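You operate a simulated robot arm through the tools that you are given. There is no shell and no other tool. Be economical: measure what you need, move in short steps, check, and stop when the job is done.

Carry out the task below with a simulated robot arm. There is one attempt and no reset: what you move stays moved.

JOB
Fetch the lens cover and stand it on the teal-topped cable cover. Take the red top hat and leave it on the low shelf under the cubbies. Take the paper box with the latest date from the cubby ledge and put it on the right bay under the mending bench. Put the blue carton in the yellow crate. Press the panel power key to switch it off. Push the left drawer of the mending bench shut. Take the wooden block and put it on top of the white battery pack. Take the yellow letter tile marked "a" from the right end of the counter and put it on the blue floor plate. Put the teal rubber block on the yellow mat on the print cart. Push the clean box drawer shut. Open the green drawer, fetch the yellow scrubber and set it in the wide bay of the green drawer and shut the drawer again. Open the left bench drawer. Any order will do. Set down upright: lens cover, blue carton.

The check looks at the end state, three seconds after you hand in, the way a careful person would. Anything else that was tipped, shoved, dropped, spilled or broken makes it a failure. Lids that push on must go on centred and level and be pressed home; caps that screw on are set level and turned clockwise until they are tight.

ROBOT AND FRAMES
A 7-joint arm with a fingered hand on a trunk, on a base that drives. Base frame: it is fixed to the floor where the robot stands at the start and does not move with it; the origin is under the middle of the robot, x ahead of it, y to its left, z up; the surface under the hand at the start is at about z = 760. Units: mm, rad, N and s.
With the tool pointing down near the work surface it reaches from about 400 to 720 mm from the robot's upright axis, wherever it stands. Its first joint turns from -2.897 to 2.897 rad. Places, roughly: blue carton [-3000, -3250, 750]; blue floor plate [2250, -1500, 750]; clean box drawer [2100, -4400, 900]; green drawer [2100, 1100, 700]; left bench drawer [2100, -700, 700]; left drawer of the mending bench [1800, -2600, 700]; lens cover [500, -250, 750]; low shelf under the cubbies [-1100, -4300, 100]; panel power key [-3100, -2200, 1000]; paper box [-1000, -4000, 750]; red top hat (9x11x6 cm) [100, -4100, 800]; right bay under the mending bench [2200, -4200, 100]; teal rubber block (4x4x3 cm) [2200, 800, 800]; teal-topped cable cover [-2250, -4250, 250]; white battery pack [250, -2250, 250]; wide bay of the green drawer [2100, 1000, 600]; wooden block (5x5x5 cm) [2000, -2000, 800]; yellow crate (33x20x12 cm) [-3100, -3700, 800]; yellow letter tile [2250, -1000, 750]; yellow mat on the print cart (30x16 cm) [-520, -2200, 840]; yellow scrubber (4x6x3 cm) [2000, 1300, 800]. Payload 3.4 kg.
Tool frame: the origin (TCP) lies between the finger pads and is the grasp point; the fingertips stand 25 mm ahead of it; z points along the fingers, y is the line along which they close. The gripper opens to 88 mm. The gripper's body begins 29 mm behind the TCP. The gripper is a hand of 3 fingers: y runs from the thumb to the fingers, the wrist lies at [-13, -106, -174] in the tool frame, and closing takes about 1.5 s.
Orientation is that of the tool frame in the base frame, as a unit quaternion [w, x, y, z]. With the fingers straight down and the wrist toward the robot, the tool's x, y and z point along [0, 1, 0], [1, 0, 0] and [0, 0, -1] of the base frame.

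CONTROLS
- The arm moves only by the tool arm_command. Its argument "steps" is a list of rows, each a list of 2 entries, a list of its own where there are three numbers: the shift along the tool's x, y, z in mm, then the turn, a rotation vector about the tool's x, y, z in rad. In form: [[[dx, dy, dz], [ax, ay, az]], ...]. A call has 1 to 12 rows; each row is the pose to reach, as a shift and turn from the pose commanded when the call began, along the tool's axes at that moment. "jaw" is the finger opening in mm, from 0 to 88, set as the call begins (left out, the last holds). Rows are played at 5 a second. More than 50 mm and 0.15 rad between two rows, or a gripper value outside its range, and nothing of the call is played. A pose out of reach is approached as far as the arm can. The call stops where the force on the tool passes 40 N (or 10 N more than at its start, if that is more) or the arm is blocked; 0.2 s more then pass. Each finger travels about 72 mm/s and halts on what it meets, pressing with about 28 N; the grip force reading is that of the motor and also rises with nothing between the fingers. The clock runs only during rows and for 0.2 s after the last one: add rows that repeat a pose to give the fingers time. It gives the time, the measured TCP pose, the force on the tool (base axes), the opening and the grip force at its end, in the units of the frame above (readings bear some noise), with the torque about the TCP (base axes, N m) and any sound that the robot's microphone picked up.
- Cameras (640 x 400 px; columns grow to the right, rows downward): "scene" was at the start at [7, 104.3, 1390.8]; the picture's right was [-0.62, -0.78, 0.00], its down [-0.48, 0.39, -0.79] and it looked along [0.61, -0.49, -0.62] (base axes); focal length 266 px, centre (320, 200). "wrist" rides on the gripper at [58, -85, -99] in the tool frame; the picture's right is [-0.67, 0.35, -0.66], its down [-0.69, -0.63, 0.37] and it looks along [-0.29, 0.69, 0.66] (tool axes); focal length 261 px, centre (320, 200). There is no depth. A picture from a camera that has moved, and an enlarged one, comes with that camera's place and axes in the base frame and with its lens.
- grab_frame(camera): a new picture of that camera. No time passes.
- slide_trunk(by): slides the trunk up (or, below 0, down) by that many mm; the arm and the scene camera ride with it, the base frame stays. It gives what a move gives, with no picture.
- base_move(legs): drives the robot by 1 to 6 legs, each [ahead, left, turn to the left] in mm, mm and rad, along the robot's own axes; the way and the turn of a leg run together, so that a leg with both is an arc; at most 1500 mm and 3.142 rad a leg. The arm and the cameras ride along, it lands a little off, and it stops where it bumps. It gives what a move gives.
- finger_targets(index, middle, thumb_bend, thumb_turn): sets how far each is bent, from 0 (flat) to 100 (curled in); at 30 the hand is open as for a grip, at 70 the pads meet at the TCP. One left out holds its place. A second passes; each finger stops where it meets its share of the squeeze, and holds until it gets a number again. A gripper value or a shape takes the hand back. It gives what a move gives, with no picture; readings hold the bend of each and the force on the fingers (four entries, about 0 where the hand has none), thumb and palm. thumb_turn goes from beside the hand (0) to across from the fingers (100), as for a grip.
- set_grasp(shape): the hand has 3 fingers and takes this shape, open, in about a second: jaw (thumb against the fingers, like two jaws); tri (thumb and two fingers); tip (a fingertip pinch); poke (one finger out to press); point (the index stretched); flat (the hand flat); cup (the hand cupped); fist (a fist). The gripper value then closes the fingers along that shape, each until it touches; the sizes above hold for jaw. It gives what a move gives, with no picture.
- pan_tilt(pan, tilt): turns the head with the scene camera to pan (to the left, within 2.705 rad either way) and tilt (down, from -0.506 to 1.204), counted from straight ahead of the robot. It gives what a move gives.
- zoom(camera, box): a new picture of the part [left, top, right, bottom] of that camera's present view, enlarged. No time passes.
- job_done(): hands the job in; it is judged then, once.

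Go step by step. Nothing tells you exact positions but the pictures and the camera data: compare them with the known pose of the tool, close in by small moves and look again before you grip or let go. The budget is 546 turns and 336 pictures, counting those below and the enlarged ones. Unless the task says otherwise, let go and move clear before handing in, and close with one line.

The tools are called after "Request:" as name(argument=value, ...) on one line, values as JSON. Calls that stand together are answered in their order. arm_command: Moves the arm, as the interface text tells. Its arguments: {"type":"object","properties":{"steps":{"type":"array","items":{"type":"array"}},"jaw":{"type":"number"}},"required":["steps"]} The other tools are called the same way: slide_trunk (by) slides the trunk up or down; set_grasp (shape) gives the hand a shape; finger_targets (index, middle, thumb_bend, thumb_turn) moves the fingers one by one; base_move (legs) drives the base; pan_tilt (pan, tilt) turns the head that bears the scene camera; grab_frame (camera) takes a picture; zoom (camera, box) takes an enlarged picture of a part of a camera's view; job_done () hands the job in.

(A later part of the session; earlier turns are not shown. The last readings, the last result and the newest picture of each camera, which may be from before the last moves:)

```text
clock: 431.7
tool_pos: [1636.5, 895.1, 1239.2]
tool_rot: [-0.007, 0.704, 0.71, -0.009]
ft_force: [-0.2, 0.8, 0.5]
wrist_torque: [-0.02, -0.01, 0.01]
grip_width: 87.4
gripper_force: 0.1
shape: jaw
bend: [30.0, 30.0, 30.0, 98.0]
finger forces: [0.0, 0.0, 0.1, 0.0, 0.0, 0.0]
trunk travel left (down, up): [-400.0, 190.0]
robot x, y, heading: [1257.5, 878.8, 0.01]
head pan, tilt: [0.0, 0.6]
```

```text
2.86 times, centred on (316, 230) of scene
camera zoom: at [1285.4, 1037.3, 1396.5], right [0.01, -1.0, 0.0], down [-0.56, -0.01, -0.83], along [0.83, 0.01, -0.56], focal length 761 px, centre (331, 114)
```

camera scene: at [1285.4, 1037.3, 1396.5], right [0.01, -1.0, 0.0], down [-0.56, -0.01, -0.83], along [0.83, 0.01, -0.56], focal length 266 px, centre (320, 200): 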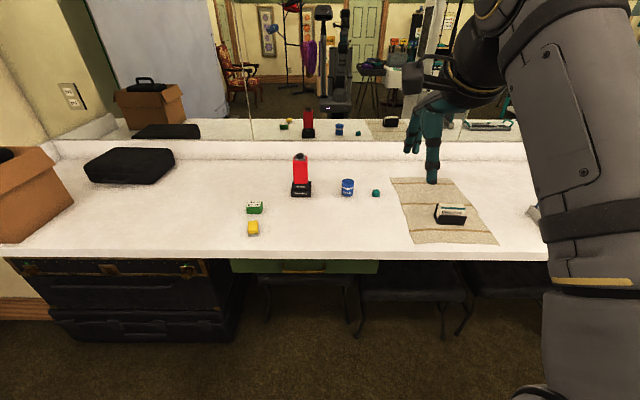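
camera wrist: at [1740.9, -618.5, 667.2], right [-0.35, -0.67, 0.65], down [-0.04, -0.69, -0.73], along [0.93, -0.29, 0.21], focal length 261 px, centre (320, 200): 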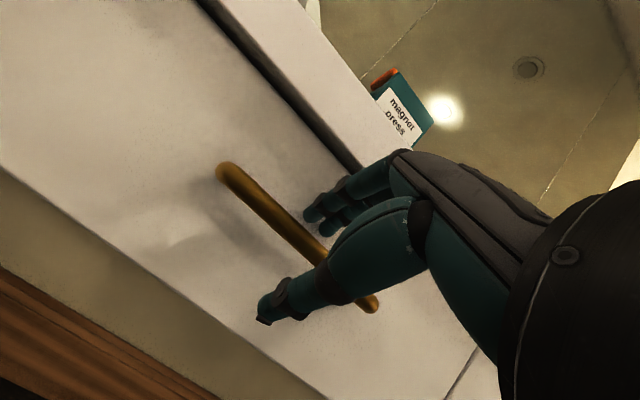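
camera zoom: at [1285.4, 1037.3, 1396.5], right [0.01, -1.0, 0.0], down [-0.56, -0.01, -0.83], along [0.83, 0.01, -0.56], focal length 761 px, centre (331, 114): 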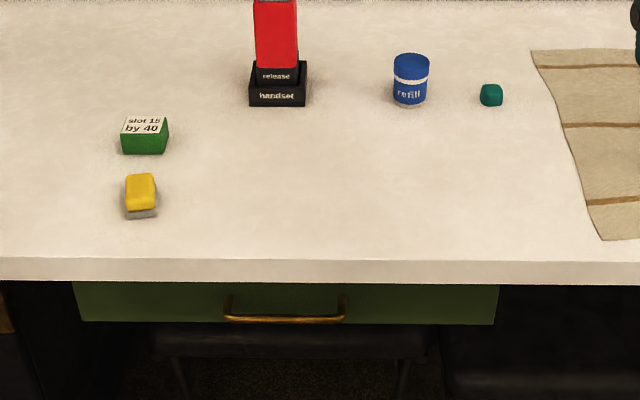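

I see the green drawer handle (≈(1888,1097,690)), scrubber (≈(1998,1278)) and teal block (≈(2230,814)). First open the drawer like before.

Request:
base_move(legs=[[0, 205, -0.008]])

Request:
slide_trunk(by=-300)

Request:
arm_command(steps=[[[0, 8, 25], [-0.1, 0, 0]], [[0, 16, 50], [-0.2, 0, 0]], [[0, 24, 75], [-0.3, 0, 0]], [[0, 32, 100], [-0.4, 0, 0]], [[0, 40, 125], [-0.5, 0, 0]], [[0, 48, 150], [-0.6, 0, 0]], [[0, 56, 175], [-0.7, 0, 0]], [[0, 64, 200], [-0.8, 0, 0]], [[0, 72, 220], [-0.9, 0, 0]], [[0, 80, 235], [-1.0, 0, 0]]])

Request:
grab_frame(camera="wrist")

Request:
grab_frame(camera="scene")

```text
clock: 433.4
tool_pos: [1637.6, 1098.9, 1239.9]
tool_rot: [-0.007, 0.706, 0.708, -0.009]
ft_force: [0.3, -0.7, 0.5]
wrist_torque: [0.01, 0.01, 0.01]
grip_width: 87.8
gripper_force: 0.0
shape: jaw
bend: [30.0, 30.0, 30.0, 98.0]
finger forces: [0.0, 0.0, 0.1, 0.1, 0.0, 0.0]
trunk travel left (down, up): [-400.0, 190.0]
robot x, y, heading: [1254.2, 1086.3, 0.002]
head pan, tilt: [0.0, 0.6]
```

```text
clock: 436.4
tool_pos: [1636.5, 1098.4, 938.8]
tool_rot: [-0.007, 0.706, 0.708, -0.009]
ft_force: [-0.8, -0.4, 0.0]
wrist_torque: [-0.02, 0.01, 0.0]
grip_width: 87.9
gripper_force: 0.2
shape: jaw
bend: [30.0, 30.0, 30.0, 98.0]
finger forces: [0.0, 0.0, 0.0, 0.0, 0.0, 0.0]
trunk travel left (down, up): [-100.0, 490.0]
robot x, y, heading: [1252.8, 1084.0, 0.002]
head pan, tilt: [0.0, 0.6]
```

```text
clock: 438.6
tool_pos: [1733.7, 1098.5, 714.1]
tool_rot: [0.333, 0.624, 0.624, 0.331]
ft_force: [-0.3, 0.3, 0.2]
wrist_torque: [-0.01, 0.02, -0.03]
grip_width: 88.0
gripper_force: 0.1
shape: jaw
bend: [30.0, 30.0, 30.0, 98.0]
finger forces: [0.1, 0.0, 0.1, 0.1, 0.0, 0.0]
out of reach, approached as far as the arm can: row 9, 10
trunk travel left (down, up): [-100.0, 490.0]
robot x, y, heading: [1257.0, 1080.6, 0.007]
head pan, tilt: [0.0, 0.6]
```

```text
163 pictures are left
camera wrist: at [1605.3, 1156.9, 699.0], right [-0.35, -0.67, 0.66], down [-0.05, -0.69, -0.72], along [0.94, -0.28, 0.21], focal length 261 px, centre (320, 200)
```

wrist: 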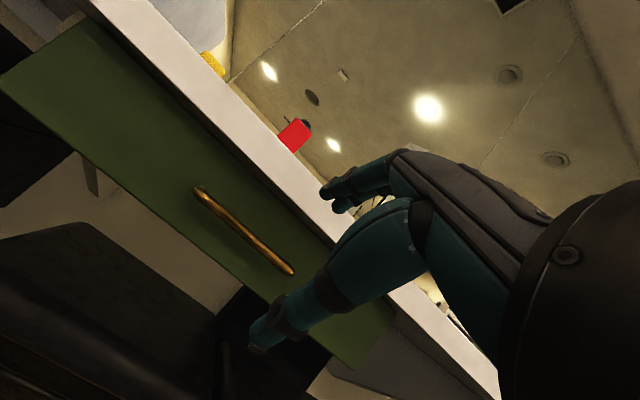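

```text
162 pictures are left
camera scene: at [1285.4, 1243.0, 1096.8], right [0.0, -1.0, 0.0], down [-0.56, 0.0, -0.83], along [0.83, 0.0, -0.56], focal length 266 px, centre (320, 200)
```

scene: 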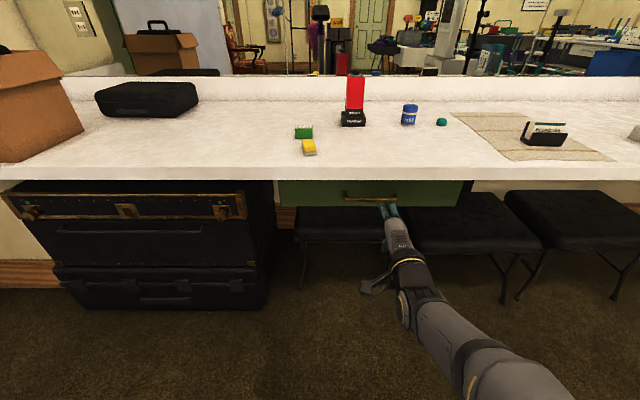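

Request:
finger_targets(index=50, middle=50, thumb_bend=42)

Request:
arm_command(steps=[[[2, 16, 40], [0, 0, 0]], [[4, 32, 80], [0, 0, 0]], [[5, 46, 117], [0, 0, 0]], [[5, 46, 117], [0, 0, 0]]])

Request:
grab_frame(camera="wrist")

Request:
zoom(camera="scene", box=[320, 160, 448, 240])

```text
clock: 439.6
tool_pos: [1735.0, 1098.8, 714.9]
tool_rot: [0.333, 0.624, 0.625, 0.331]
ft_force: [-0.7, -0.1, 0.1]
wrist_torque: [0.0, 0.01, 0.02]
grip_width: 51.0
gripper_force: 0.2
shape: fingers
bend: [50.0, 50.0, 42.0, 98.0]
finger forces: [0.0, 0.0, 0.0, 0.0, 0.0, 0.0]
trunk travel left (down, up): [-100.0, 490.0]
robot x, y, heading: [1254.1, 1082.0, 0.0]
head pan, tilt: [0.0, 0.6]
```

```text
clock: 440.6
tool_pos: [1858.6, 1102.1, 686.6]
tool_rot: [0.333, 0.623, 0.625, 0.332]
ft_force: [-0.5, 0.4, 0.5]
wrist_torque: [-0.01, 0.02, 0.0]
grip_width: 51.0
gripper_force: 0.0
shape: fingers
bend: [50.0, 50.0, 42.0, 98.0]
finger forces: [0.0, 0.1, 0.0, 0.1, 0.0, 0.0]
trunk travel left (down, up): [-100.0, 490.0]
robot x, y, heading: [1255.5, 1085.3, 0.0]
head pan, tilt: [0.0, 0.6]
```

```text
161 pictures are left
camera wrist: at [1728.9, 1161.5, 671.9], right [-0.35, -0.67, 0.66], down [-0.05, -0.69, -0.72], along [0.94, -0.28, 0.21], focal length 261 px, centre (320, 200)
```

wrist: 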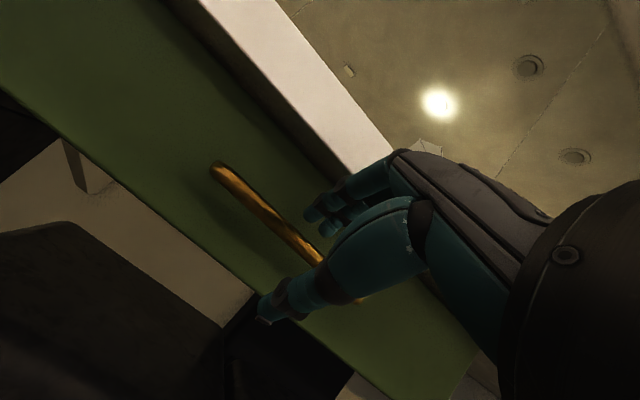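

```text
5.00 times, centred on (384, 200) of scene
camera zoom: at [1285.6, 1242.9, 1096.5], right [0.0, -1.0, 0.0], down [-0.56, 0.0, -0.83], along [0.83, 0.0, -0.56], focal length 1332 px, centre (0, 200)
```

zoom: 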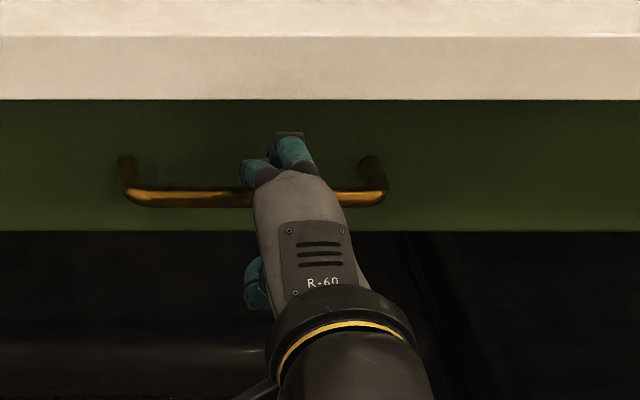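

Request:
arm_command(steps=[[[0, 5, 12], [0, 0, 0]], [[0, 9, 23], [0, 0, 0]], [[0, 14, 35], [0, 0, 0]], [[0, 14, 35], [0, 0, 0]]])

Request:
zoom(camera="wrist", box=[180, 130, 400, 350])

Request:
zoom(camera="scene", box=[320, 160, 448, 240])

```text
clock: 441.6
tool_pos: [1895.4, 1104.3, 680.3]
tool_rot: [0.334, 0.623, 0.624, 0.333]
ft_force: [-9.4, -0.4, 3.9]
wrist_torque: [0.01, -0.19, 0.01]
grip_width: 47.7
gripper_force: 3.9
shape: fingers
bend: [53.0, 51.0, 42.0, 98.0]
finger forces: [7.7, 1.7, 0.0, 0.0, 0.0, 0.0]
trunk travel left (down, up): [-100.0, 490.0]
robot x, y, heading: [1257.6, 1085.5, 0.003]
head pan, tilt: [0.0, 0.6]
```

```text
1.82 times, centred on (290, 240) of wrist
camera zoom: at [1765.4, 1161.8, 665.0], right [-0.35, -0.67, 0.66], down [-0.05, -0.69, -0.72], along [0.94, -0.28, 0.21], focal length 474 px, centre (374, 127)
```

zoom: 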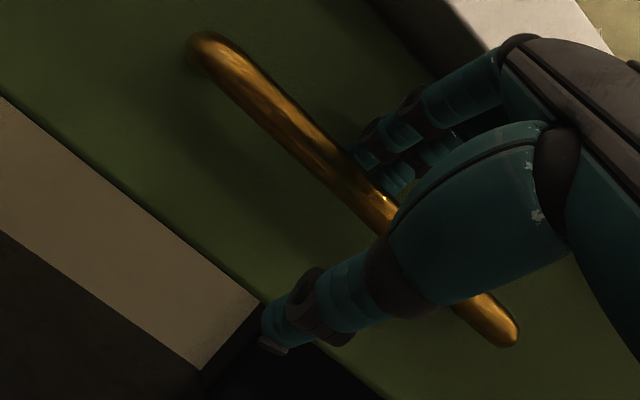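

```text
5.00 times, centred on (384, 200) of scene
camera zoom: at [1284.4, 1242.9, 1096.6], right [0.0, -1.0, 0.0], down [-0.56, 0.0, -0.83], along [0.83, 0.0, -0.56], focal length 1332 px, centre (0, 200)
```

zoom: 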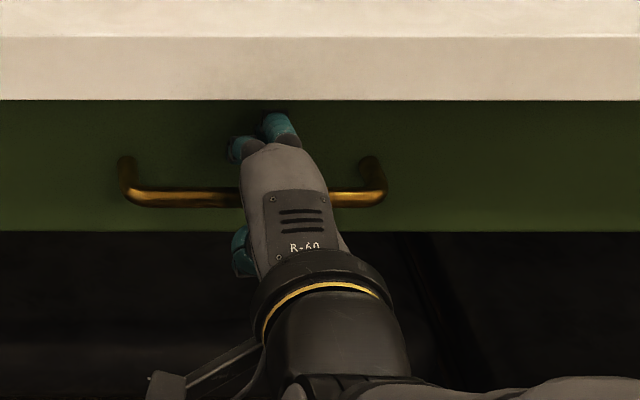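

Fingertips touch the panel; back 4 mm and close on the bar.

Request:
arm_command(steps=[[[0, -2, -4], [0, 0, 0]], [[0, -2, -4], [0, 0, 0]], [[0, -2, -4], [0, 0, 0]], [[0, -2, -4], [0, 0, 0]], [[0, -2, -4], [0, 0, 0]], [[0, -2, -4], [0, 0, 0]], [[0, -2, -4], [0, 0, 0]]], jaw=0)

Request:
arm_command(steps=[[[0, -5, -8], [0, 0, 0]], [[0, -11, -17], [0, 0, 0]], [[0, -16, -25], [0, 0, 0]], [[0, -22, -34], [0, 0, 0]], [[0, -27, -42], [0, 0, 0]]])

Request:
grab_frame(camera="scene")

```text
clock: 443.1
tool_pos: [1891.8, 1104.4, 678.1]
tool_rot: [0.331, 0.624, 0.626, 0.33]
ft_force: [4.1, 0.2, -11.7]
wrist_torque: [0.09, 0.1, -0.02]
grip_width: 1.0
gripper_force: 27.5
shape: jaw
bend: [70.0, 74.0, 65.0, 100.0]
finger forces: [20.8, 2.1, 0.0, 0.0, 29.7, 0.1]
trunk travel left (down, up): [-100.0, 490.0]
robot x, y, heading: [1259.1, 1085.0, 0.004]
head pan, tilt: [0.0, 0.6]
```

```text
clock: 444.4
tool_pos: [1841.2, 1103.3, 677.5]
tool_rot: [0.332, 0.624, 0.625, 0.331]
ft_force: [1.1, -0.5, -16.6]
wrist_torque: [0.08, 0.13, -0.06]
grip_width: 0.5
gripper_force: 28.6
shape: jaw
bend: [70.0, 74.0, 63.0, 100.0]
finger forces: [19.7, 2.1, 0.1, 0.0, 33.1, 0.0]
trunk travel left (down, up): [-100.0, 490.0]
robot x, y, heading: [1259.6, 1085.9, 0.003]
head pan, tilt: [0.0, 0.6]
```

```text
157 pictures are left
camera scene: at [1287.2, 1242.9, 1096.4], right [0.0, -1.0, 0.0], down [-0.57, 0.0, -0.82], along [0.82, 0.0, -0.57], focal length 266 px, centre (320, 200)
```

scene: 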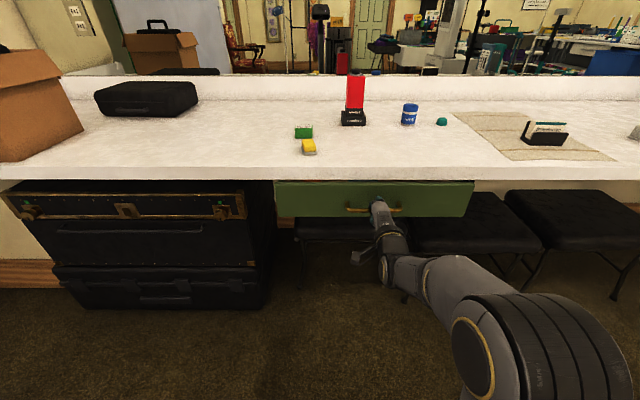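

Drawer moves. Continue pulling.

Request:
arm_command(steps=[[[0, -7, -11], [0, 0, 0]], [[0, -14, -22], [0, 0, 0]], [[0, -21, -33], [0, 0, 0]], [[0, -28, -44], [0, 0, 0]], [[0, -35, -55], [0, 0, 0]], [[0, -42, -66], [0, 0, 0]], [[0, -49, -77], [0, 0, 0]], [[0, -56, -88], [0, 0, 0]], [[0, -63, -99], [0, 0, 0]], [[0, -70, -110], [0, 0, 0]], [[0, -77, -121], [0, 0, 0]]])

Request:
grab_frame(camera="scene")

```text
clock: 446.5
tool_pos: [1742.4, 1103.9, 682.7]
tool_rot: [0.325, 0.627, 0.63, 0.323]
ft_force: [-1.9, 0.5, -25.1]
wrist_torque: [0.0, 0.21, -0.06]
grip_width: 0.6
gripper_force: 28.2
shape: jaw
bend: [70.0, 74.0, 61.0, 100.0]
finger forces: [17.5, 0.8, 0.0, 0.1, 35.7, 0.0]
out of reach, approached as far as the arm can: row 8, 9, 10
trunk travel left (down, up): [-100.0, 490.0]
robot x, y, heading: [1257.9, 1085.5, -0.002]
head pan, tilt: [0.0, 0.6]
stopped in row 10: the force on the tool passed its limit at 44 N (the readings are from after the stop); the commanded pose is now the measured one
```

```text
156 pictures are left
camera scene: at [1287.2, 1243.0, 1096.7], right [0.0, -1.0, 0.0], down [-0.57, 0.0, -0.82], along [0.82, 0.0, -0.57], focal length 266 px, centre (320, 200)
```

scene: 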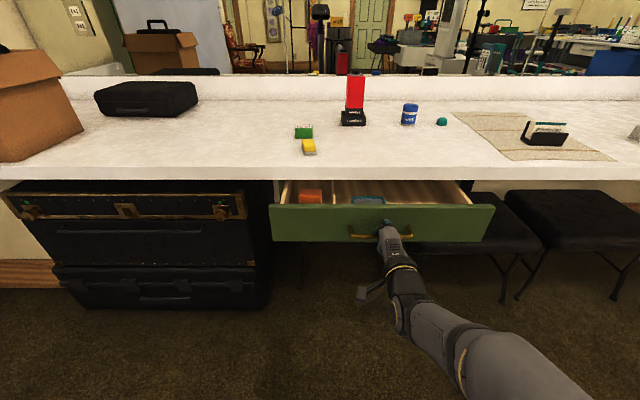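

Arm is at its inner limit; I pull a little more by driving back 90 mm.

Request:
base_move(legs=[[-90, 0, 0]])

Request:
grab_frame(camera="scene")

```text
clock: 447.6
tool_pos: [1653.6, 1104.0, 684.1]
tool_rot: [0.326, 0.627, 0.629, 0.325]
ft_force: [0.6, 0.8, -31.7]
wrist_torque: [-0.01, 0.19, -0.05]
grip_width: 0.2
gripper_force: 28.0
shape: jaw
bend: [70.0, 74.0, 59.0, 100.0]
finger forces: [18.3, 0.9, 0.0, 0.0, 38.3, 0.0]
trunk travel left (down, up): [-100.0, 490.0]
robot x, y, heading: [1169.2, 1082.4, -0.002]
head pan, tilt: [0.0, 0.6]
```

```text
155 pictures are left
camera scene: at [1198.6, 1243.0, 1096.4], right [0.0, -1.0, 0.0], down [-0.57, 0.0, -0.82], along [0.82, 0.0, -0.57], focal length 266 px, centre (320, 200)
```

scene: 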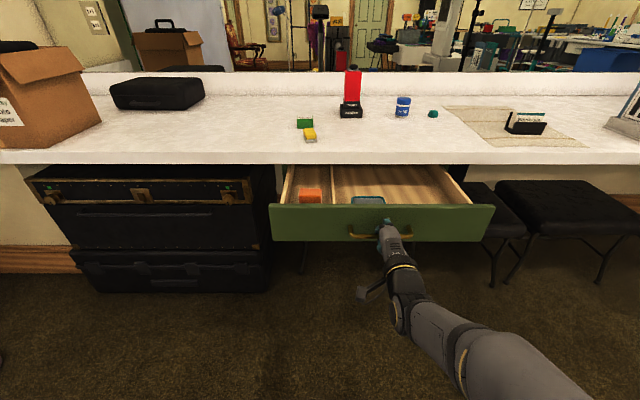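

Drawer is well open. Release the handle and withdraw, then look into it.

Request:
finger_targets(index=55, middle=55, thumb_bend=30)

Request:
arm_command(steps=[[[0, -2, -15], [0, 0, 0]], [[0, -4, -40], [0, 0, 0]], [[0, -6, -75], [0, 0, 0]], [[0, 20, -90], [0, 0, 0]], [[0, 60, -110], [0, 0, 0]]])

Request:
slide_trunk(by=300)

Request:
arm_command(steps=[[[0, 0, 0], [0.12, 0, 0]], [[0, 5, 0], [0.24, 0, 0]], [[0, 10, 0], [0.36, 0, 0]], [[0, 15, 0], [0.48, 0, 0]], [[0, 20, 0], [0.6, 0, 0]], [[0, 25, 0], [0.72, 0, 0]], [[0, 30, 0], [0.84, 0, 0]], [[0, 35, 0], [0.98, 0, 0]]], jaw=88)

Request:
grab_frame(camera="scene")

```text
clock: 448.6
tool_pos: [1651.8, 1103.9, 684.6]
tool_rot: [0.327, 0.627, 0.628, 0.325]
ft_force: [0.2, 0.4, 0.4]
wrist_torque: [0.03, 0.03, -0.02]
grip_width: 57.4
gripper_force: 0.1
shape: fingers
bend: [55.0, 55.0, 30.0, 100.0]
finger forces: [0.0, 0.0, 0.0, 0.0, 0.0, 0.2]
trunk travel left (down, up): [-100.0, 490.0]
robot x, y, heading: [1167.7, 1085.6, 0.003]
head pan, tilt: [0.0, 0.6]
```

```text
clock: 450.0
tool_pos: [1612.7, 1101.7, 764.8]
tool_rot: [0.299, 0.642, 0.639, 0.3]
ft_force: [-0.6, 0.6, 0.1]
wrist_torque: [0.0, 0.04, -0.01]
grip_width: 57.4
gripper_force: 0.1
shape: fingers
bend: [55.0, 55.0, 30.0, 100.0]
finger forces: [0.1, 0.0, 0.0, 0.0, 0.1, 0.0]
out of reach, approached as far as the arm can: row 1, 2, 3, 4
trunk travel left (down, up): [-100.0, 490.0]
robot x, y, heading: [1170.4, 1079.8, -0.002]
head pan, tilt: [0.0, 0.6]
stopped in row 5: the arm was blocked; the commanded pose is now the measured one
```

```text
clock: 453.0
tool_pos: [1609.6, 1101.8, 1070.8]
tool_rot: [0.302, 0.64, 0.639, 0.302]
ft_force: [0.7, -0.6, -0.6]
wrist_torque: [0.03, -0.02, -0.01]
grip_width: 57.5
gripper_force: 0.0
shape: fingers
bend: [55.0, 55.0, 30.0, 100.0]
finger forces: [0.0, 0.1, 0.0, 0.1, 0.1, 0.0]
trunk travel left (down, up): [-400.0, 190.0]
robot x, y, heading: [1169.6, 1083.9, -0.004]
head pan, tilt: [0.0, 0.6]
```

```text
clock: 454.8
tool_pos: [1629.9, 1101.0, 1097.1]
tool_rot: [-0.034, 0.707, 0.705, -0.034]
ft_force: [-0.7, -0.4, -0.4]
wrist_torque: [0.03, -0.02, 0.01]
grip_width: 87.9
gripper_force: 0.1
shape: jaw
bend: [30.0, 30.0, 30.0, 98.0]
finger forces: [0.1, 0.0, 0.0, 0.0, 0.0, 0.0]
trunk travel left (down, up): [-400.0, 190.0]
robot x, y, heading: [1165.4, 1085.0, 0.001]
head pan, tilt: [0.0, 0.6]
```

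```text
154 pictures are left
camera scene: at [1196.5, 1242.9, 1396.5], right [0.0, -1.0, 0.0], down [-0.56, 0.0, -0.83], along [0.83, 0.0, -0.56], focal length 266 px, centre (320, 200)
```

scene: 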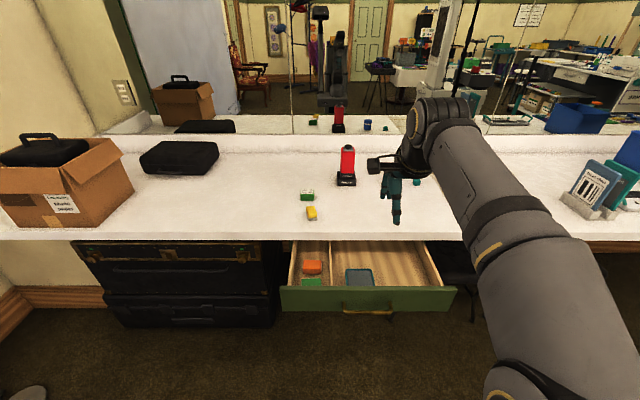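

Request:
zoom(camera="scene", box=[270, 170, 470, 320])

```text
2.67 times, centred on (370, 245) of scene
camera zoom: at [1196.5, 1242.9, 1396.5], right [0.0, -1.0, 0.0], down [-0.56, 0.0, -0.83], along [0.83, 0.0, -0.56], focal length 710 px, centre (187, 80)
```

zoom: 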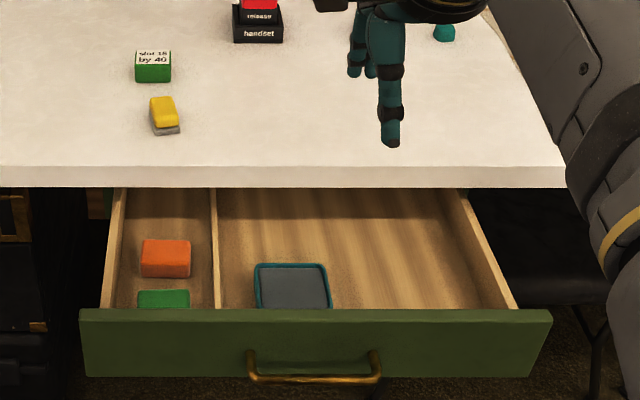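

The wide bay (right side) has free space around (1800,960). I drive closer and look at the scrubber.

Request:
base_move(legs=[[195, 0, 0]])

Request:
arm_command(steps=[[[40, 30, 20], [0.03, 0, 0]], [[75, 60, 40], [0.05, 0, 0]], [[110, 90, 60], [0.05, 0, 0]], [[140, 120, 80], [0.05, 0, 0]], [[165, 140, 110], [0.05, 0, 0]], [[175, 150, 150], [0.05, 0, 0]]])

Request:
grab_frame(camera="wrist")

Request:
grab_frame(camera="scene")

```text
clock: 456.4
tool_pos: [1828.1, 1101.6, 1097.5]
tool_rot: [-0.033, 0.708, 0.704, -0.033]
ft_force: [-0.3, -0.2, -0.1]
wrist_torque: [-0.01, -0.06, -0.02]
grip_width: 88.0
gripper_force: 0.0
shape: jaw
bend: [30.0, 30.0, 30.0, 98.0]
finger forces: [0.0, 0.0, 0.0, 0.0, 0.0, 0.0]
trunk travel left (down, up): [-400.0, 190.0]
robot x, y, heading: [1369.7, 1086.3, -0.0]
head pan, tilt: [0.0, 0.6]
```

```text
refused: row 1 steps farther than a row can; nothing moved
```

```text
152 pictures are left
camera wrist: at [1753.4, 1159.9, 1204.7], right [0.41, -0.67, 0.62], down [-0.66, -0.68, -0.3], along [0.63, -0.29, -0.72], focal length 261 px, centre (320, 200)
```

wrist: 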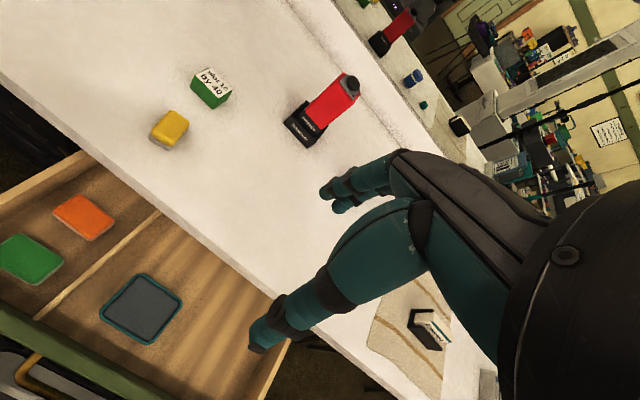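

```text
151 pictures are left
camera scene: at [1393.3, 1242.9, 1396.5], right [0.0, -1.0, 0.0], down [-0.57, 0.0, -0.83], along [0.82, 0.0, -0.57], focal length 266 px, centre (320, 200)
```

scene: 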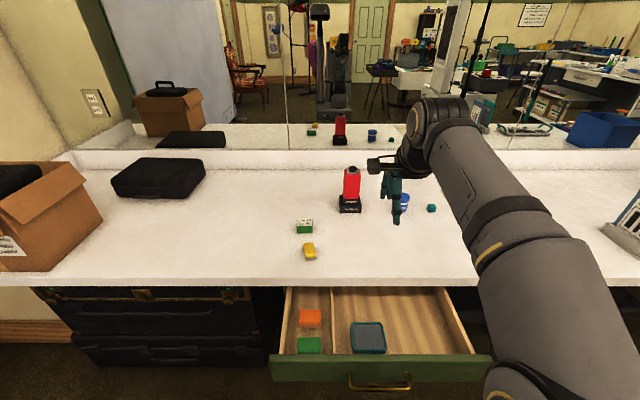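

Drawer floor z≈645; free target (1800,955). Scrubber at ≈(1998,1279). Move above the scrubber with smaller steps.

Request:
arm_command(steps=[[[28, 25, 15], [-0.03, 0, 0]], [[56, 50, 30], [-0.06, 0, 0]], [[84, 75, 45], [-0.094, 0, 0]], [[112, 100, 60], [-0.094, 0, 0]], [[140, 125, 80], [-0.094, 0, 0]], [[165, 150, 100], [-0.094, 0, 0]], [[175, 165, 130], [-0.094, 0, 0]], [[175, 165, 150], [-0.094, 0, 0]]])

Request:
grab_frame(camera="wrist")

Request:
zoom(camera="scene", box=[260, 200, 356, 270])

```text
clock: 458.2
tool_pos: [1979.3, 1276.3, 933.3]
tool_rot: [0.0, 0.709, 0.705, 0.001]
ft_force: [0.3, 0.3, 0.1]
wrist_torque: [0.01, 0.0, 0.02]
grip_width: 87.6
gripper_force: 0.1
shape: jaw
bend: [30.0, 30.0, 30.0, 98.0]
finger forces: [0.0, 0.1, 0.1, 0.1, 0.0, 0.0]
trunk travel left (down, up): [-400.0, 190.0]
robot x, y, heading: [1366.6, 1085.1, -0.0]
head pan, tilt: [0.0, 0.6]
```

```text
150 pictures are left
camera wrist: at [1894.6, 1334.4, 1031.8], right [0.35, -0.67, 0.66], down [-0.63, -0.68, -0.37], along [0.69, -0.29, -0.66], focal length 261 px, centre (320, 200)
```

wrist: 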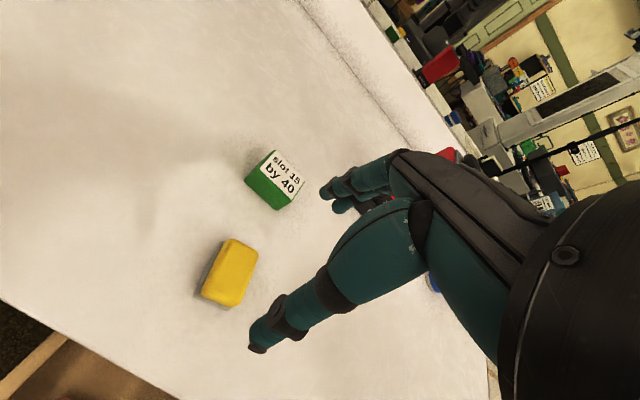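

```text
5.71 times, centred on (308, 235) of scene
camera zoom: at [1393.2, 1243.0, 1396.5], right [0.0, -1.0, 0.0], down [-0.56, 0.0, -0.83], along [0.83, 0.0, -0.56], focal length 1522 px, centre (389, 0)
```

zoom: 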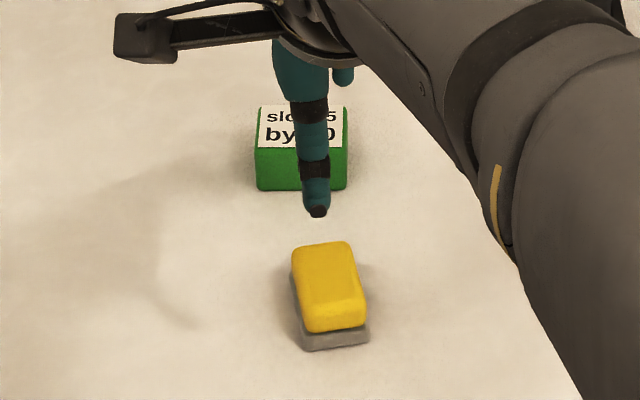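

Scrubber centre ≈(1985,1277), long axis at ~0.23 rad. Align and descend.

Request:
arm_command(steps=[[[0, 3, 20], [0, 0, -0.12]], [[1, 6, 50], [0, 0, -0.23]], [[1, 6, 85], [0, 0, -0.23]], [[1, 6, 110], [0, 0, -0.23]], [[1, 6, 117], [0, 0, -0.23]], [[1, 6, 117], [0, 0, -0.23]]])

Request:
grab_frame(camera="wrist")

```text
clock: 459.6
tool_pos: [1984.3, 1276.1, 815.8]
tool_rot: [0.0, 0.623, 0.782, 0.0]
ft_force: [1.2, 0.1, 0.6]
wrist_torque: [0.01, 0.0, 0.01]
grip_width: 87.6
gripper_force: 0.0
shape: jaw
bend: [30.0, 30.0, 30.0, 98.0]
finger forces: [0.0, 0.0, 0.0, 0.0, 0.0, 0.1]
trunk travel left (down, up): [-400.0, 190.0]
robot x, y, heading: [1364.5, 1086.2, 0.001]
head pan, tilt: [0.0, 0.6]
```

```text
148 pictures are left
camera wrist: at [1889.2, 1314.2, 914.9], right [0.49, -0.57, 0.66], down [-0.46, -0.81, -0.37], along [0.74, -0.12, -0.66], focal length 261 px, centre (320, 200)
```

wrist: 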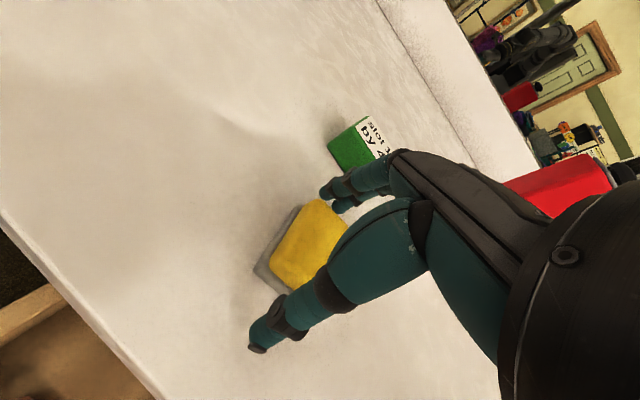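

Request:
arm_command(steps=[[[0, 0, 1], [0, 0, 0]], [[0, 0, 1], [0, 0, 0]], [[0, 0, 1], [0, 0, 0]], [[0, 0, 1], [0, 0, 0]], [[0, 0, 1], [0, 0, 0]], [[0, 0, 1], [0, 0, 0]], [[0, 0, 1], [0, 0, 0]]], jaw=0)

Request:
zoom(camera="wrist", box=[220, 150, 420, 350])

```text
clock: 461.2
tool_pos: [1983.3, 1275.5, 815.1]
tool_rot: [0.001, 0.624, 0.782, 0.0]
ft_force: [0.8, 0.2, -0.4]
wrist_torque: [0.03, 0.0, 0.01]
grip_width: 47.5
gripper_force: 27.5
shape: jaw
bend: [74.0, 44.0, 66.0, 100.0]
finger forces: [16.4, 9.1, 0.0, 0.1, 25.4, 0.0]
trunk travel left (down, up): [-400.0, 190.0]
robot x, y, heading: [1367.8, 1084.3, -0.002]
head pan, tilt: [0.0, 0.6]
```

```text
2.00 times, centred on (320, 250) of wrist
camera zoom: at [1889.3, 1314.3, 914.4], right [0.49, -0.57, 0.66], down [-0.46, -0.81, -0.37], along [0.74, -0.12, -0.66], focal length 521 px, centre (320, 100)
```

zoom: 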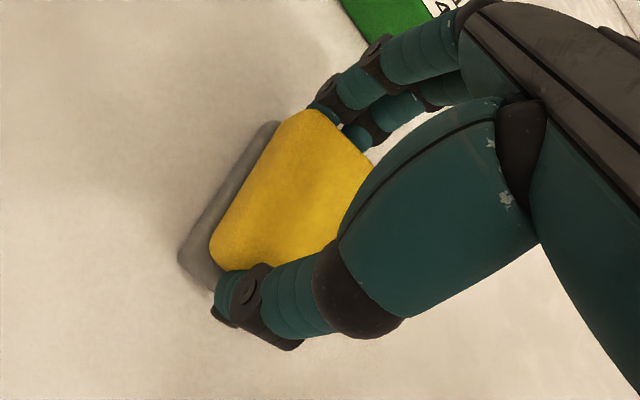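

Request:
arm_command(steps=[[[0, 0, -15], [0, 0, 0]], [[0, 0, -60], [0, 0, 0]], [[0, 0, -105], [0, 0, 0]], [[0, 0, -150], [0, 0, 0]], [[-34, -31, -150], [0, 0, 0.05]], [[-68, -63, -150], [0, 0, 0.1]], [[-102, -94, -150], [0, 0, 0.15]], [[-136, -126, -150], [0, 0, 0.2]], [[-170, -157, -150], [0, 0, 0.23]], [[-204, -189, -150], [0, 0, 0.23]], [[-238, -220, -150], [0, 0, 0.23]], [[-270, -251, -150], [0, 0, 0.23]]])

Request:
grab_frame(camera="wrist")

Request:
grab_frame(camera="scene")

```text
clock: 463.8
tool_pos: [1800.2, 958.1, 964.9]
tool_rot: [-0.001, 0.709, 0.706, 0.0]
ft_force: [0.2, -0.7, 0.0]
wrist_torque: [0.0, -0.05, -0.02]
grip_width: 47.4
gripper_force: 27.6
shape: jaw
bend: [74.0, 44.0, 66.0, 100.0]
finger forces: [16.3, 9.0, 0.0, 0.1, 25.4, 0.0]
trunk travel left (down, up): [-400.0, 190.0]
robot x, y, heading: [1366.9, 1083.6, -0.004]
head pan, tilt: [0.0, 0.6]
```

```text
146 pictures are left
camera wrist: at [1716.2, 1014.9, 1063.8], right [0.35, -0.67, 0.66], down [-0.63, -0.68, -0.37], along [0.69, -0.29, -0.66], focal length 261 px, centre (320, 200)
```

wrist: 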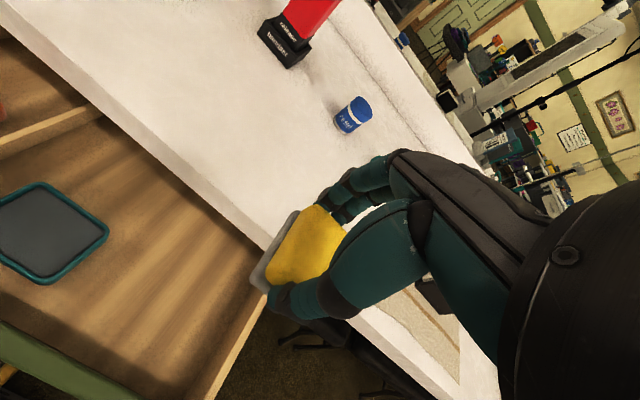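

```text
145 pictures are left
camera scene: at [1393.2, 1242.8, 1396.5], right [0.0, -1.0, 0.0], down [-0.56, 0.0, -0.83], along [0.83, 0.0, -0.56], focal length 266 px, centre (320, 200)
```

scene: 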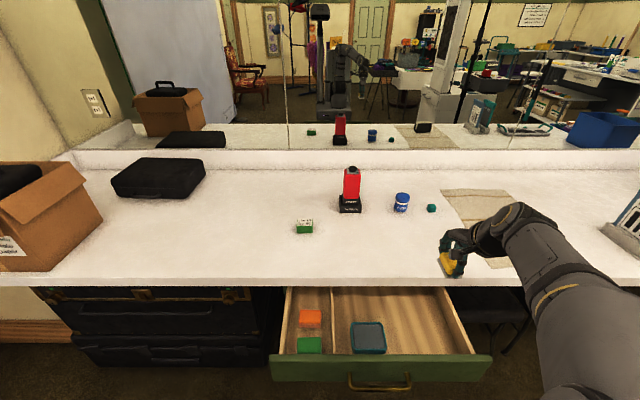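

Aligned over the wide bay's free area. Lower with the trunk first, then by arm in small steps.

Request:
slide_trunk(by=-190)

Request:
grab_frame(camera="wrist")

Request:
grab_frame(camera="scene")

```text
clock: 465.9
tool_pos: [1801.3, 956.8, 774.8]
tool_rot: [0.0, 0.709, 0.705, 0.0]
ft_force: [-0.2, 0.7, -1.4]
wrist_torque: [-0.04, 0.03, -0.02]
grip_width: 47.7
gripper_force: 27.8
shape: jaw
bend: [74.0, 44.0, 66.0, 100.0]
finger forces: [16.4, 9.1, 0.0, 0.0, 25.4, 0.0]
trunk travel left (down, up): [-210.0, 380.0]
robot x, y, heading: [1366.0, 1087.8, -0.0]
head pan, tilt: [0.0, 0.6]
```

```text
144 pictures are left
camera wrist: at [1716.6, 1015.2, 874.0], right [0.35, -0.67, 0.66], down [-0.63, -0.68, -0.37], along [0.69, -0.29, -0.66], focal length 261 px, centre (320, 200)
```

wrist: 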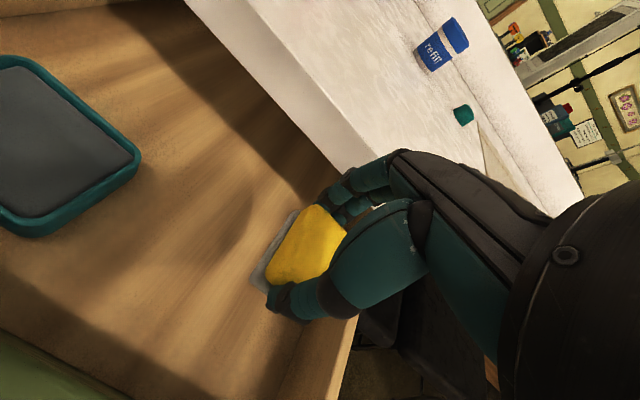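

```text
143 pictures are left
camera scene: at [1393.1, 1242.8, 1206.6], right [0.0, -1.0, 0.0], down [-0.56, 0.0, -0.83], along [0.83, 0.0, -0.56], focal length 266 px, centre (320, 200)
```

scene: 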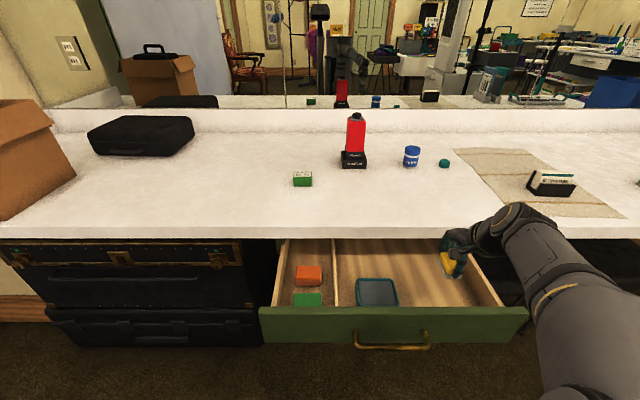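

Request:
arm_command(steps=[[[0, 2, 25], [0, 0, 0]], [[0, 2, 50], [0, 0, 0]], [[0, 2, 75], [0, 0, 0]], [[0, 2, 84], [0, 0, 0]], [[0, 2, 84], [0, 0, 0]]])

Request:
grab_frame(camera="wrist")

Request:
zoom(camera="scene", box=[340, 210, 560, 350])

```text
clock: 467.1
tool_pos: [1802.8, 955.2, 689.0]
tool_rot: [0.001, 0.709, 0.706, 0.0]
ft_force: [-0.4, 0.3, 0.1]
wrist_torque: [0.03, -0.01, -0.02]
grip_width: 47.3
gripper_force: 27.7
shape: jaw
bend: [74.0, 44.0, 66.0, 100.0]
finger forces: [16.4, 9.0, 0.0, 0.0, 25.4, 0.1]
trunk travel left (down, up): [-210.0, 380.0]
robot x, y, heading: [1365.1, 1086.1, -0.003]
head pan, tilt: [0.0, 0.6]
```

```text
142 pictures are left
camera wrist: at [1718.7, 1014.4, 789.4], right [0.35, -0.67, 0.66], down [-0.63, -0.68, -0.37], along [0.69, -0.29, -0.66], focal length 261 px, centre (320, 200)
```

wrist: 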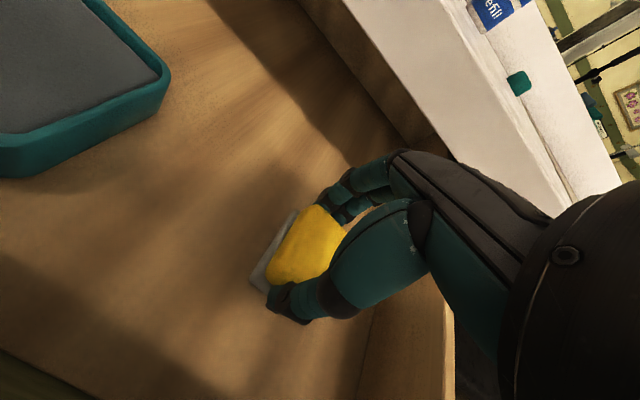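

```text
2.86 times, centred on (450, 280) of scene
camera zoom: at [1393.2, 1242.8, 1206.5], right [0.0, -1.0, 0.0], down [-0.56, 0.0, -0.83], along [0.83, 0.0, -0.56], focal length 761 px, centre (-51, -29)
```

zoom: 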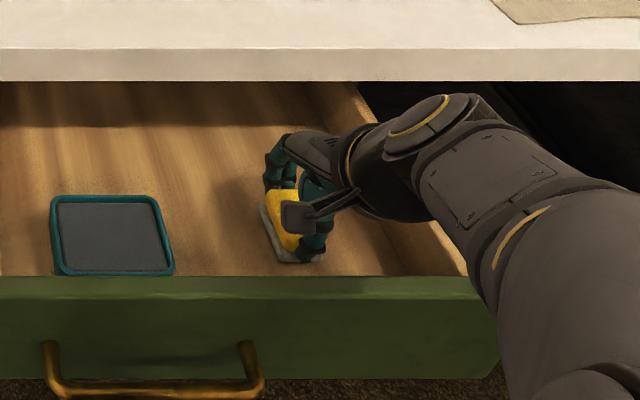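

Request:
arm_command(steps=[[[0, 0, 4], [0, 0, 0]], [[0, 0, 8], [0, 0, 0]], [[0, 0, 12], [0, 0, 0]], [[0, 0, 15], [0, 0, 0]]])

```text
clock: 468.1
tool_pos: [1805.3, 956.0, 683.2]
tool_rot: [0.008, 0.71, 0.705, 0.003]
ft_force: [1.5, 2.0, 23.2]
wrist_torque: [0.0, -0.06, -0.01]
grip_width: 47.2
gripper_force: 28.4
shape: jaw
bend: [74.0, 45.0, 66.0, 100.0]
finger forces: [19.4, 16.7, 0.1, 0.0, 27.6, 0.1]
trunk travel left (down, up): [-210.0, 380.0]
robot x, y, heading: [1364.6, 1085.6, -0.002]
head pan, tilt: [0.0, 0.6]
stopped in row 4: the force on the tool passed its limit at 43 N (the readings are from after the stop); the commanded pose is now the measured one
```

Contact. Ease up, release, and raise straight out.

Request:
arm_command(steps=[[[0, 0, -2], [0, 0, 0]], [[0, 0, -2], [0, 0, 0]], [[0, 0, -3], [0, 0, 0]], [[0, 0, -3], [0, 0, 0]], [[0, 0, -3], [0, 0, 0]]], jaw=70)

Request:
arm_command(steps=[[[0, 0, -15], [0, 0, 0]], [[0, 0, -50], [0, 0, 0]], [[0, 0, -90], [0, 0, 0]], [[0, 0, -130], [0, 0, 0]]])

Request:
slide_trunk(by=190)

Request:
grab_frame(camera="wrist")

```text
clock: 469.3
tool_pos: [1805.0, 955.6, 682.7]
tool_rot: [0.004, 0.709, 0.705, 0.003]
ft_force: [0.5, -0.8, 0.3]
wrist_torque: [0.0, 0.01, -0.01]
grip_width: 69.7
gripper_force: 0.0
shape: jaw
bend: [27.0, 34.0, 50.0, 99.0]
finger forces: [0.0, 0.0, 0.0, 0.0, 0.0, 0.1]
trunk travel left (down, up): [-210.0, 380.0]
robot x, y, heading: [1366.9, 1085.4, 0.003]
head pan, tilt: [0.0, 0.6]
```

```text
clock: 470.3
tool_pos: [1802.9, 954.7, 810.9]
tool_rot: [0.004, 0.709, 0.705, 0.003]
ft_force: [0.2, -0.7, -0.3]
wrist_torque: [-0.01, 0.0, 0.0]
grip_width: 69.7
gripper_force: 0.0
shape: jaw
bend: [27.0, 34.0, 50.0, 99.0]
finger forces: [0.0, 0.1, 0.1, 0.1, 0.0, 0.0]
trunk travel left (down, up): [-210.0, 380.0]
robot x, y, heading: [1363.8, 1087.0, 0.002]
head pan, tilt: [0.0, 0.6]
```

```text
clock: 472.4
tool_pos: [1802.6, 955.6, 1002.4]
tool_rot: [0.004, 0.709, 0.705, 0.003]
ft_force: [0.2, -0.5, -1.2]
wrist_torque: [0.01, -0.01, -0.02]
grip_width: 69.5
gripper_force: 0.1
shape: jaw
bend: [27.0, 34.0, 50.0, 99.0]
finger forces: [0.0, 0.1, 0.0, 0.1, 0.1, 0.1]
trunk travel left (down, up): [-400.0, 190.0]
robot x, y, heading: [1366.8, 1080.0, 0.002]
head pan, tilt: [0.0, 0.6]
```

```text
140 pictures are left
camera wrist: at [1717.7, 1014.6, 1100.9], right [0.34, -0.67, 0.66], down [-0.63, -0.68, -0.37], along [0.7, -0.29, -0.65], focal length 261 px, centre (320, 200)
```

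wrist: 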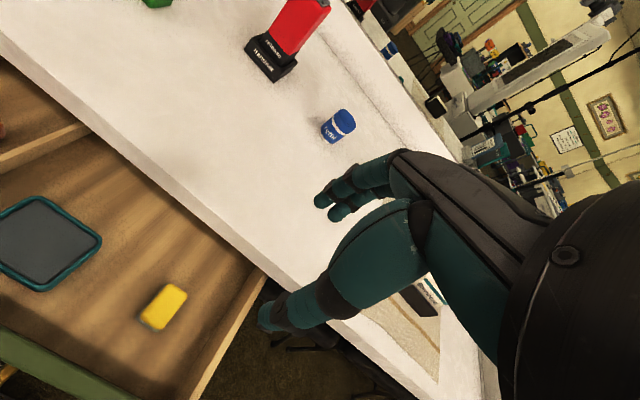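

Scrubber lies in the wide bay. Now back up and position the closed, tilted hand in front of the handle to push the drawer shut.

Request:
base_move(legs=[[-180, 0, 0]])

Request:
slide_trunk(by=-200)

Request:
arm_command(steps=[[[40, -5, 0], [-0.06, 0, 0]], [[80, -10, 5], [-0.12, 0, 0]], [[115, -12, 25], [-0.2, 0, 0]], [[145, -15, 50], [-0.3, 0, 0]], [[149, -15, 80], [-0.4, 0, 0]], [[149, -15, 105], [-0.5, 0, 0]], [[149, -15, 105], [-0.5, 0, 0]]], jaw=0)

Request:
grab_frame(camera="scene")

Request:
grab_frame(camera="wrist")

```text
clock: 473.9
tool_pos: [1619.5, 955.5, 1001.9]
tool_rot: [0.004, 0.71, 0.704, 0.002]
ft_force: [-0.6, -0.1, -0.2]
wrist_torque: [-0.01, 0.0, 0.02]
grip_width: 69.7
gripper_force: 0.1
shape: jaw
bend: [27.0, 34.0, 50.0, 99.0]
finger forces: [0.0, 0.1, 0.0, 0.0, 0.1, 0.0]
trunk travel left (down, up): [-400.0, 190.0]
robot x, y, heading: [1179.5, 1088.5, -0.003]
head pan, tilt: [0.0, 0.6]
```

```text
clock: 476.1
tool_pos: [1619.6, 954.5, 804.0]
tool_rot: [0.005, 0.71, 0.704, 0.003]
ft_force: [-0.7, -0.2, 0.1]
wrist_torque: [0.01, -0.02, -0.01]
grip_width: 69.9
gripper_force: 0.0
shape: jaw
bend: [27.0, 34.0, 50.0, 99.0]
finger forces: [0.0, 0.1, 0.1, 0.0, 0.0, 0.0]
trunk travel left (down, up): [-200.0, 390.0]
robot x, y, heading: [1187.0, 1083.5, -0.005]
head pan, tilt: [0.0, 0.6]
```

```text
clock: 477.7
tool_pos: [1639.6, 1103.4, 710.3]
tool_rot: [0.181, 0.688, 0.681, 0.176]
ft_force: [-0.2, -0.2, -0.5]
wrist_torque: [0.0, -0.01, -0.03]
grip_width: 0.3
gripper_force: 28.2
shape: jaw
bend: [70.0, 70.0, 37.0, 100.0]
finger forces: [0.1, 0.0, 0.0, 0.0, 0.0, 0.0]
out of reach, approached as far as the arm can: row 5, 6, 7
trunk travel left (down, up): [-200.0, 390.0]
robot x, y, heading: [1183.9, 1084.4, -0.004]
head pan, tilt: [0.0, 0.6]
```

```text
139 pictures are left
camera scene: at [1211.1, 1243.2, 1196.5], right [0.0, -1.0, 0.0], down [-0.56, 0.0, -0.83], along [0.83, 0.0, -0.56], focal length 266 px, centre (320, 200)
```

scene: 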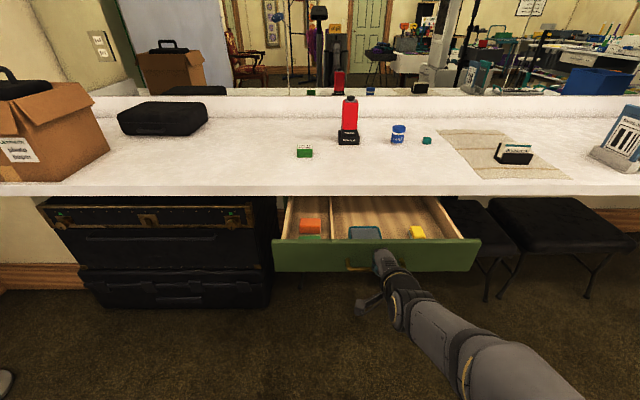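

```text
138 pictures are left
camera wrist: at [1517.4, 1164.7, 754.7], right [-0.02, -0.67, 0.74], down [-0.38, -0.68, -0.62], along [0.93, -0.29, -0.24], focal length 261 px, centre (320, 200)
```

wrist: 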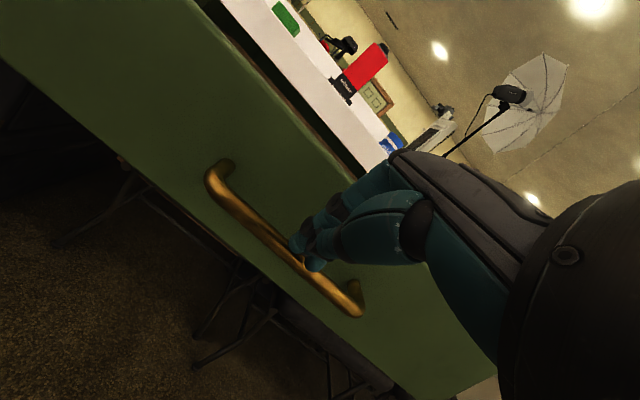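

To stay below the counter edge at the end, I use more tilt and a lower hand.

Request:
base_move(legs=[[-60, 0, 0]])

Request:
arm_command(steps=[[[0, 5, 10], [-0.1, 0, 0]], [[0, 8, 20], [-0.2, 0, 0]], [[0, 10, 30], [-0.3, 0, 0]], [[0, 10, 38], [-0.4, 0, 0]], [[0, 10, 42], [-0.5, 0, 0]], [[0, 10, 42], [-0.5, 0, 0]]])

Request:
grab_frame(camera="wrist")

```text
clock: 478.6
tool_pos: [1580.5, 1105.6, 709.3]
tool_rot: [0.18, 0.688, 0.681, 0.175]
ft_force: [-0.4, 0.5, 0.1]
wrist_torque: [0.0, 0.01, -0.01]
grip_width: 0.1
gripper_force: 28.4
shape: jaw
bend: [70.0, 70.0, 37.0, 100.0]
finger forces: [0.0, 0.0, 0.1, 0.1, 0.1, 0.0]
trunk travel left (down, up): [-200.0, 390.0]
robot x, y, heading: [1122.8, 1081.0, -0.007]
head pan, tilt: [0.0, 0.6]
```

```text
clock: 480.1
tool_pos: [1617.2, 1105.0, 675.3]
tool_rot: [0.344, 0.621, 0.617, 0.34]
ft_force: [0.0, -0.6, 0.2]
wrist_torque: [0.01, 0.0, -0.02]
grip_width: 0.0
gripper_force: 28.3
shape: jaw
bend: [70.0, 70.0, 37.0, 100.0]
finger forces: [0.1, 0.0, 0.0, 0.0, 0.1, 0.0]
out of reach, approached as far as the arm can: row 1, 2, 3, 4, 5, 6
trunk travel left (down, up): [-200.0, 390.0]
robot x, y, heading: [1122.8, 1083.4, -0.004]
head pan, tilt: [0.0, 0.6]
```

```text
137 pictures are left
camera wrist: at [1487.8, 1164.5, 656.8], right [-0.38, -0.67, 0.65], down [-0.03, -0.69, -0.73], along [0.93, -0.29, 0.24], focal length 261 px, centre (320, 200)
```

wrist: 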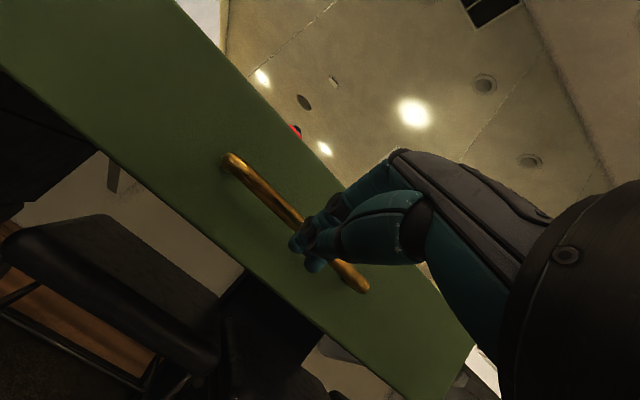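

Fingertips are at the handle. I push by driving forward slowly in two legs.

Request:
base_move(legs=[[180, 0, 0]])

Request:
grab_frame(camera="scene")

```text
clock: 481.6
tool_pos: [1796.3, 1103.6, 676.8]
tool_rot: [0.345, 0.623, 0.615, 0.339]
ft_force: [0.4, 0.0, 0.0]
wrist_torque: [0.0, 0.02, 0.01]
grip_width: 0.0
gripper_force: 27.9
shape: jaw
bend: [70.0, 70.0, 37.0, 100.0]
finger forces: [0.1, 0.0, 0.0, 0.1, 0.0, 0.1]
trunk travel left (down, up): [-200.0, 390.0]
robot x, y, heading: [1306.9, 1080.6, -0.005]
head pan, tilt: [0.0, 0.6]
```

```text
136 pictures are left
camera scene: at [1332.8, 1242.7, 1196.6], right [0.0, -1.0, 0.0], down [-0.56, 0.0, -0.83], along [0.83, 0.0, -0.56], focal length 266 px, centre (320, 200)
```

scene: 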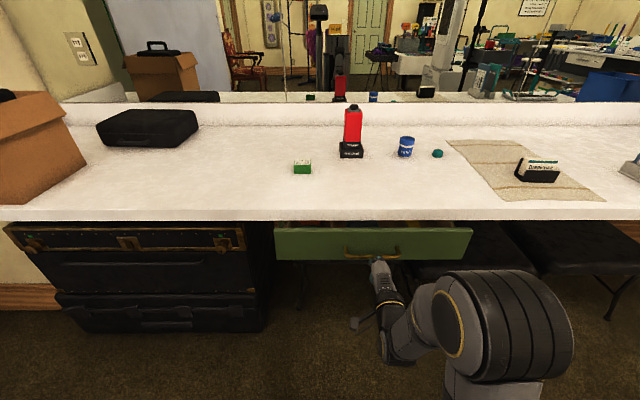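

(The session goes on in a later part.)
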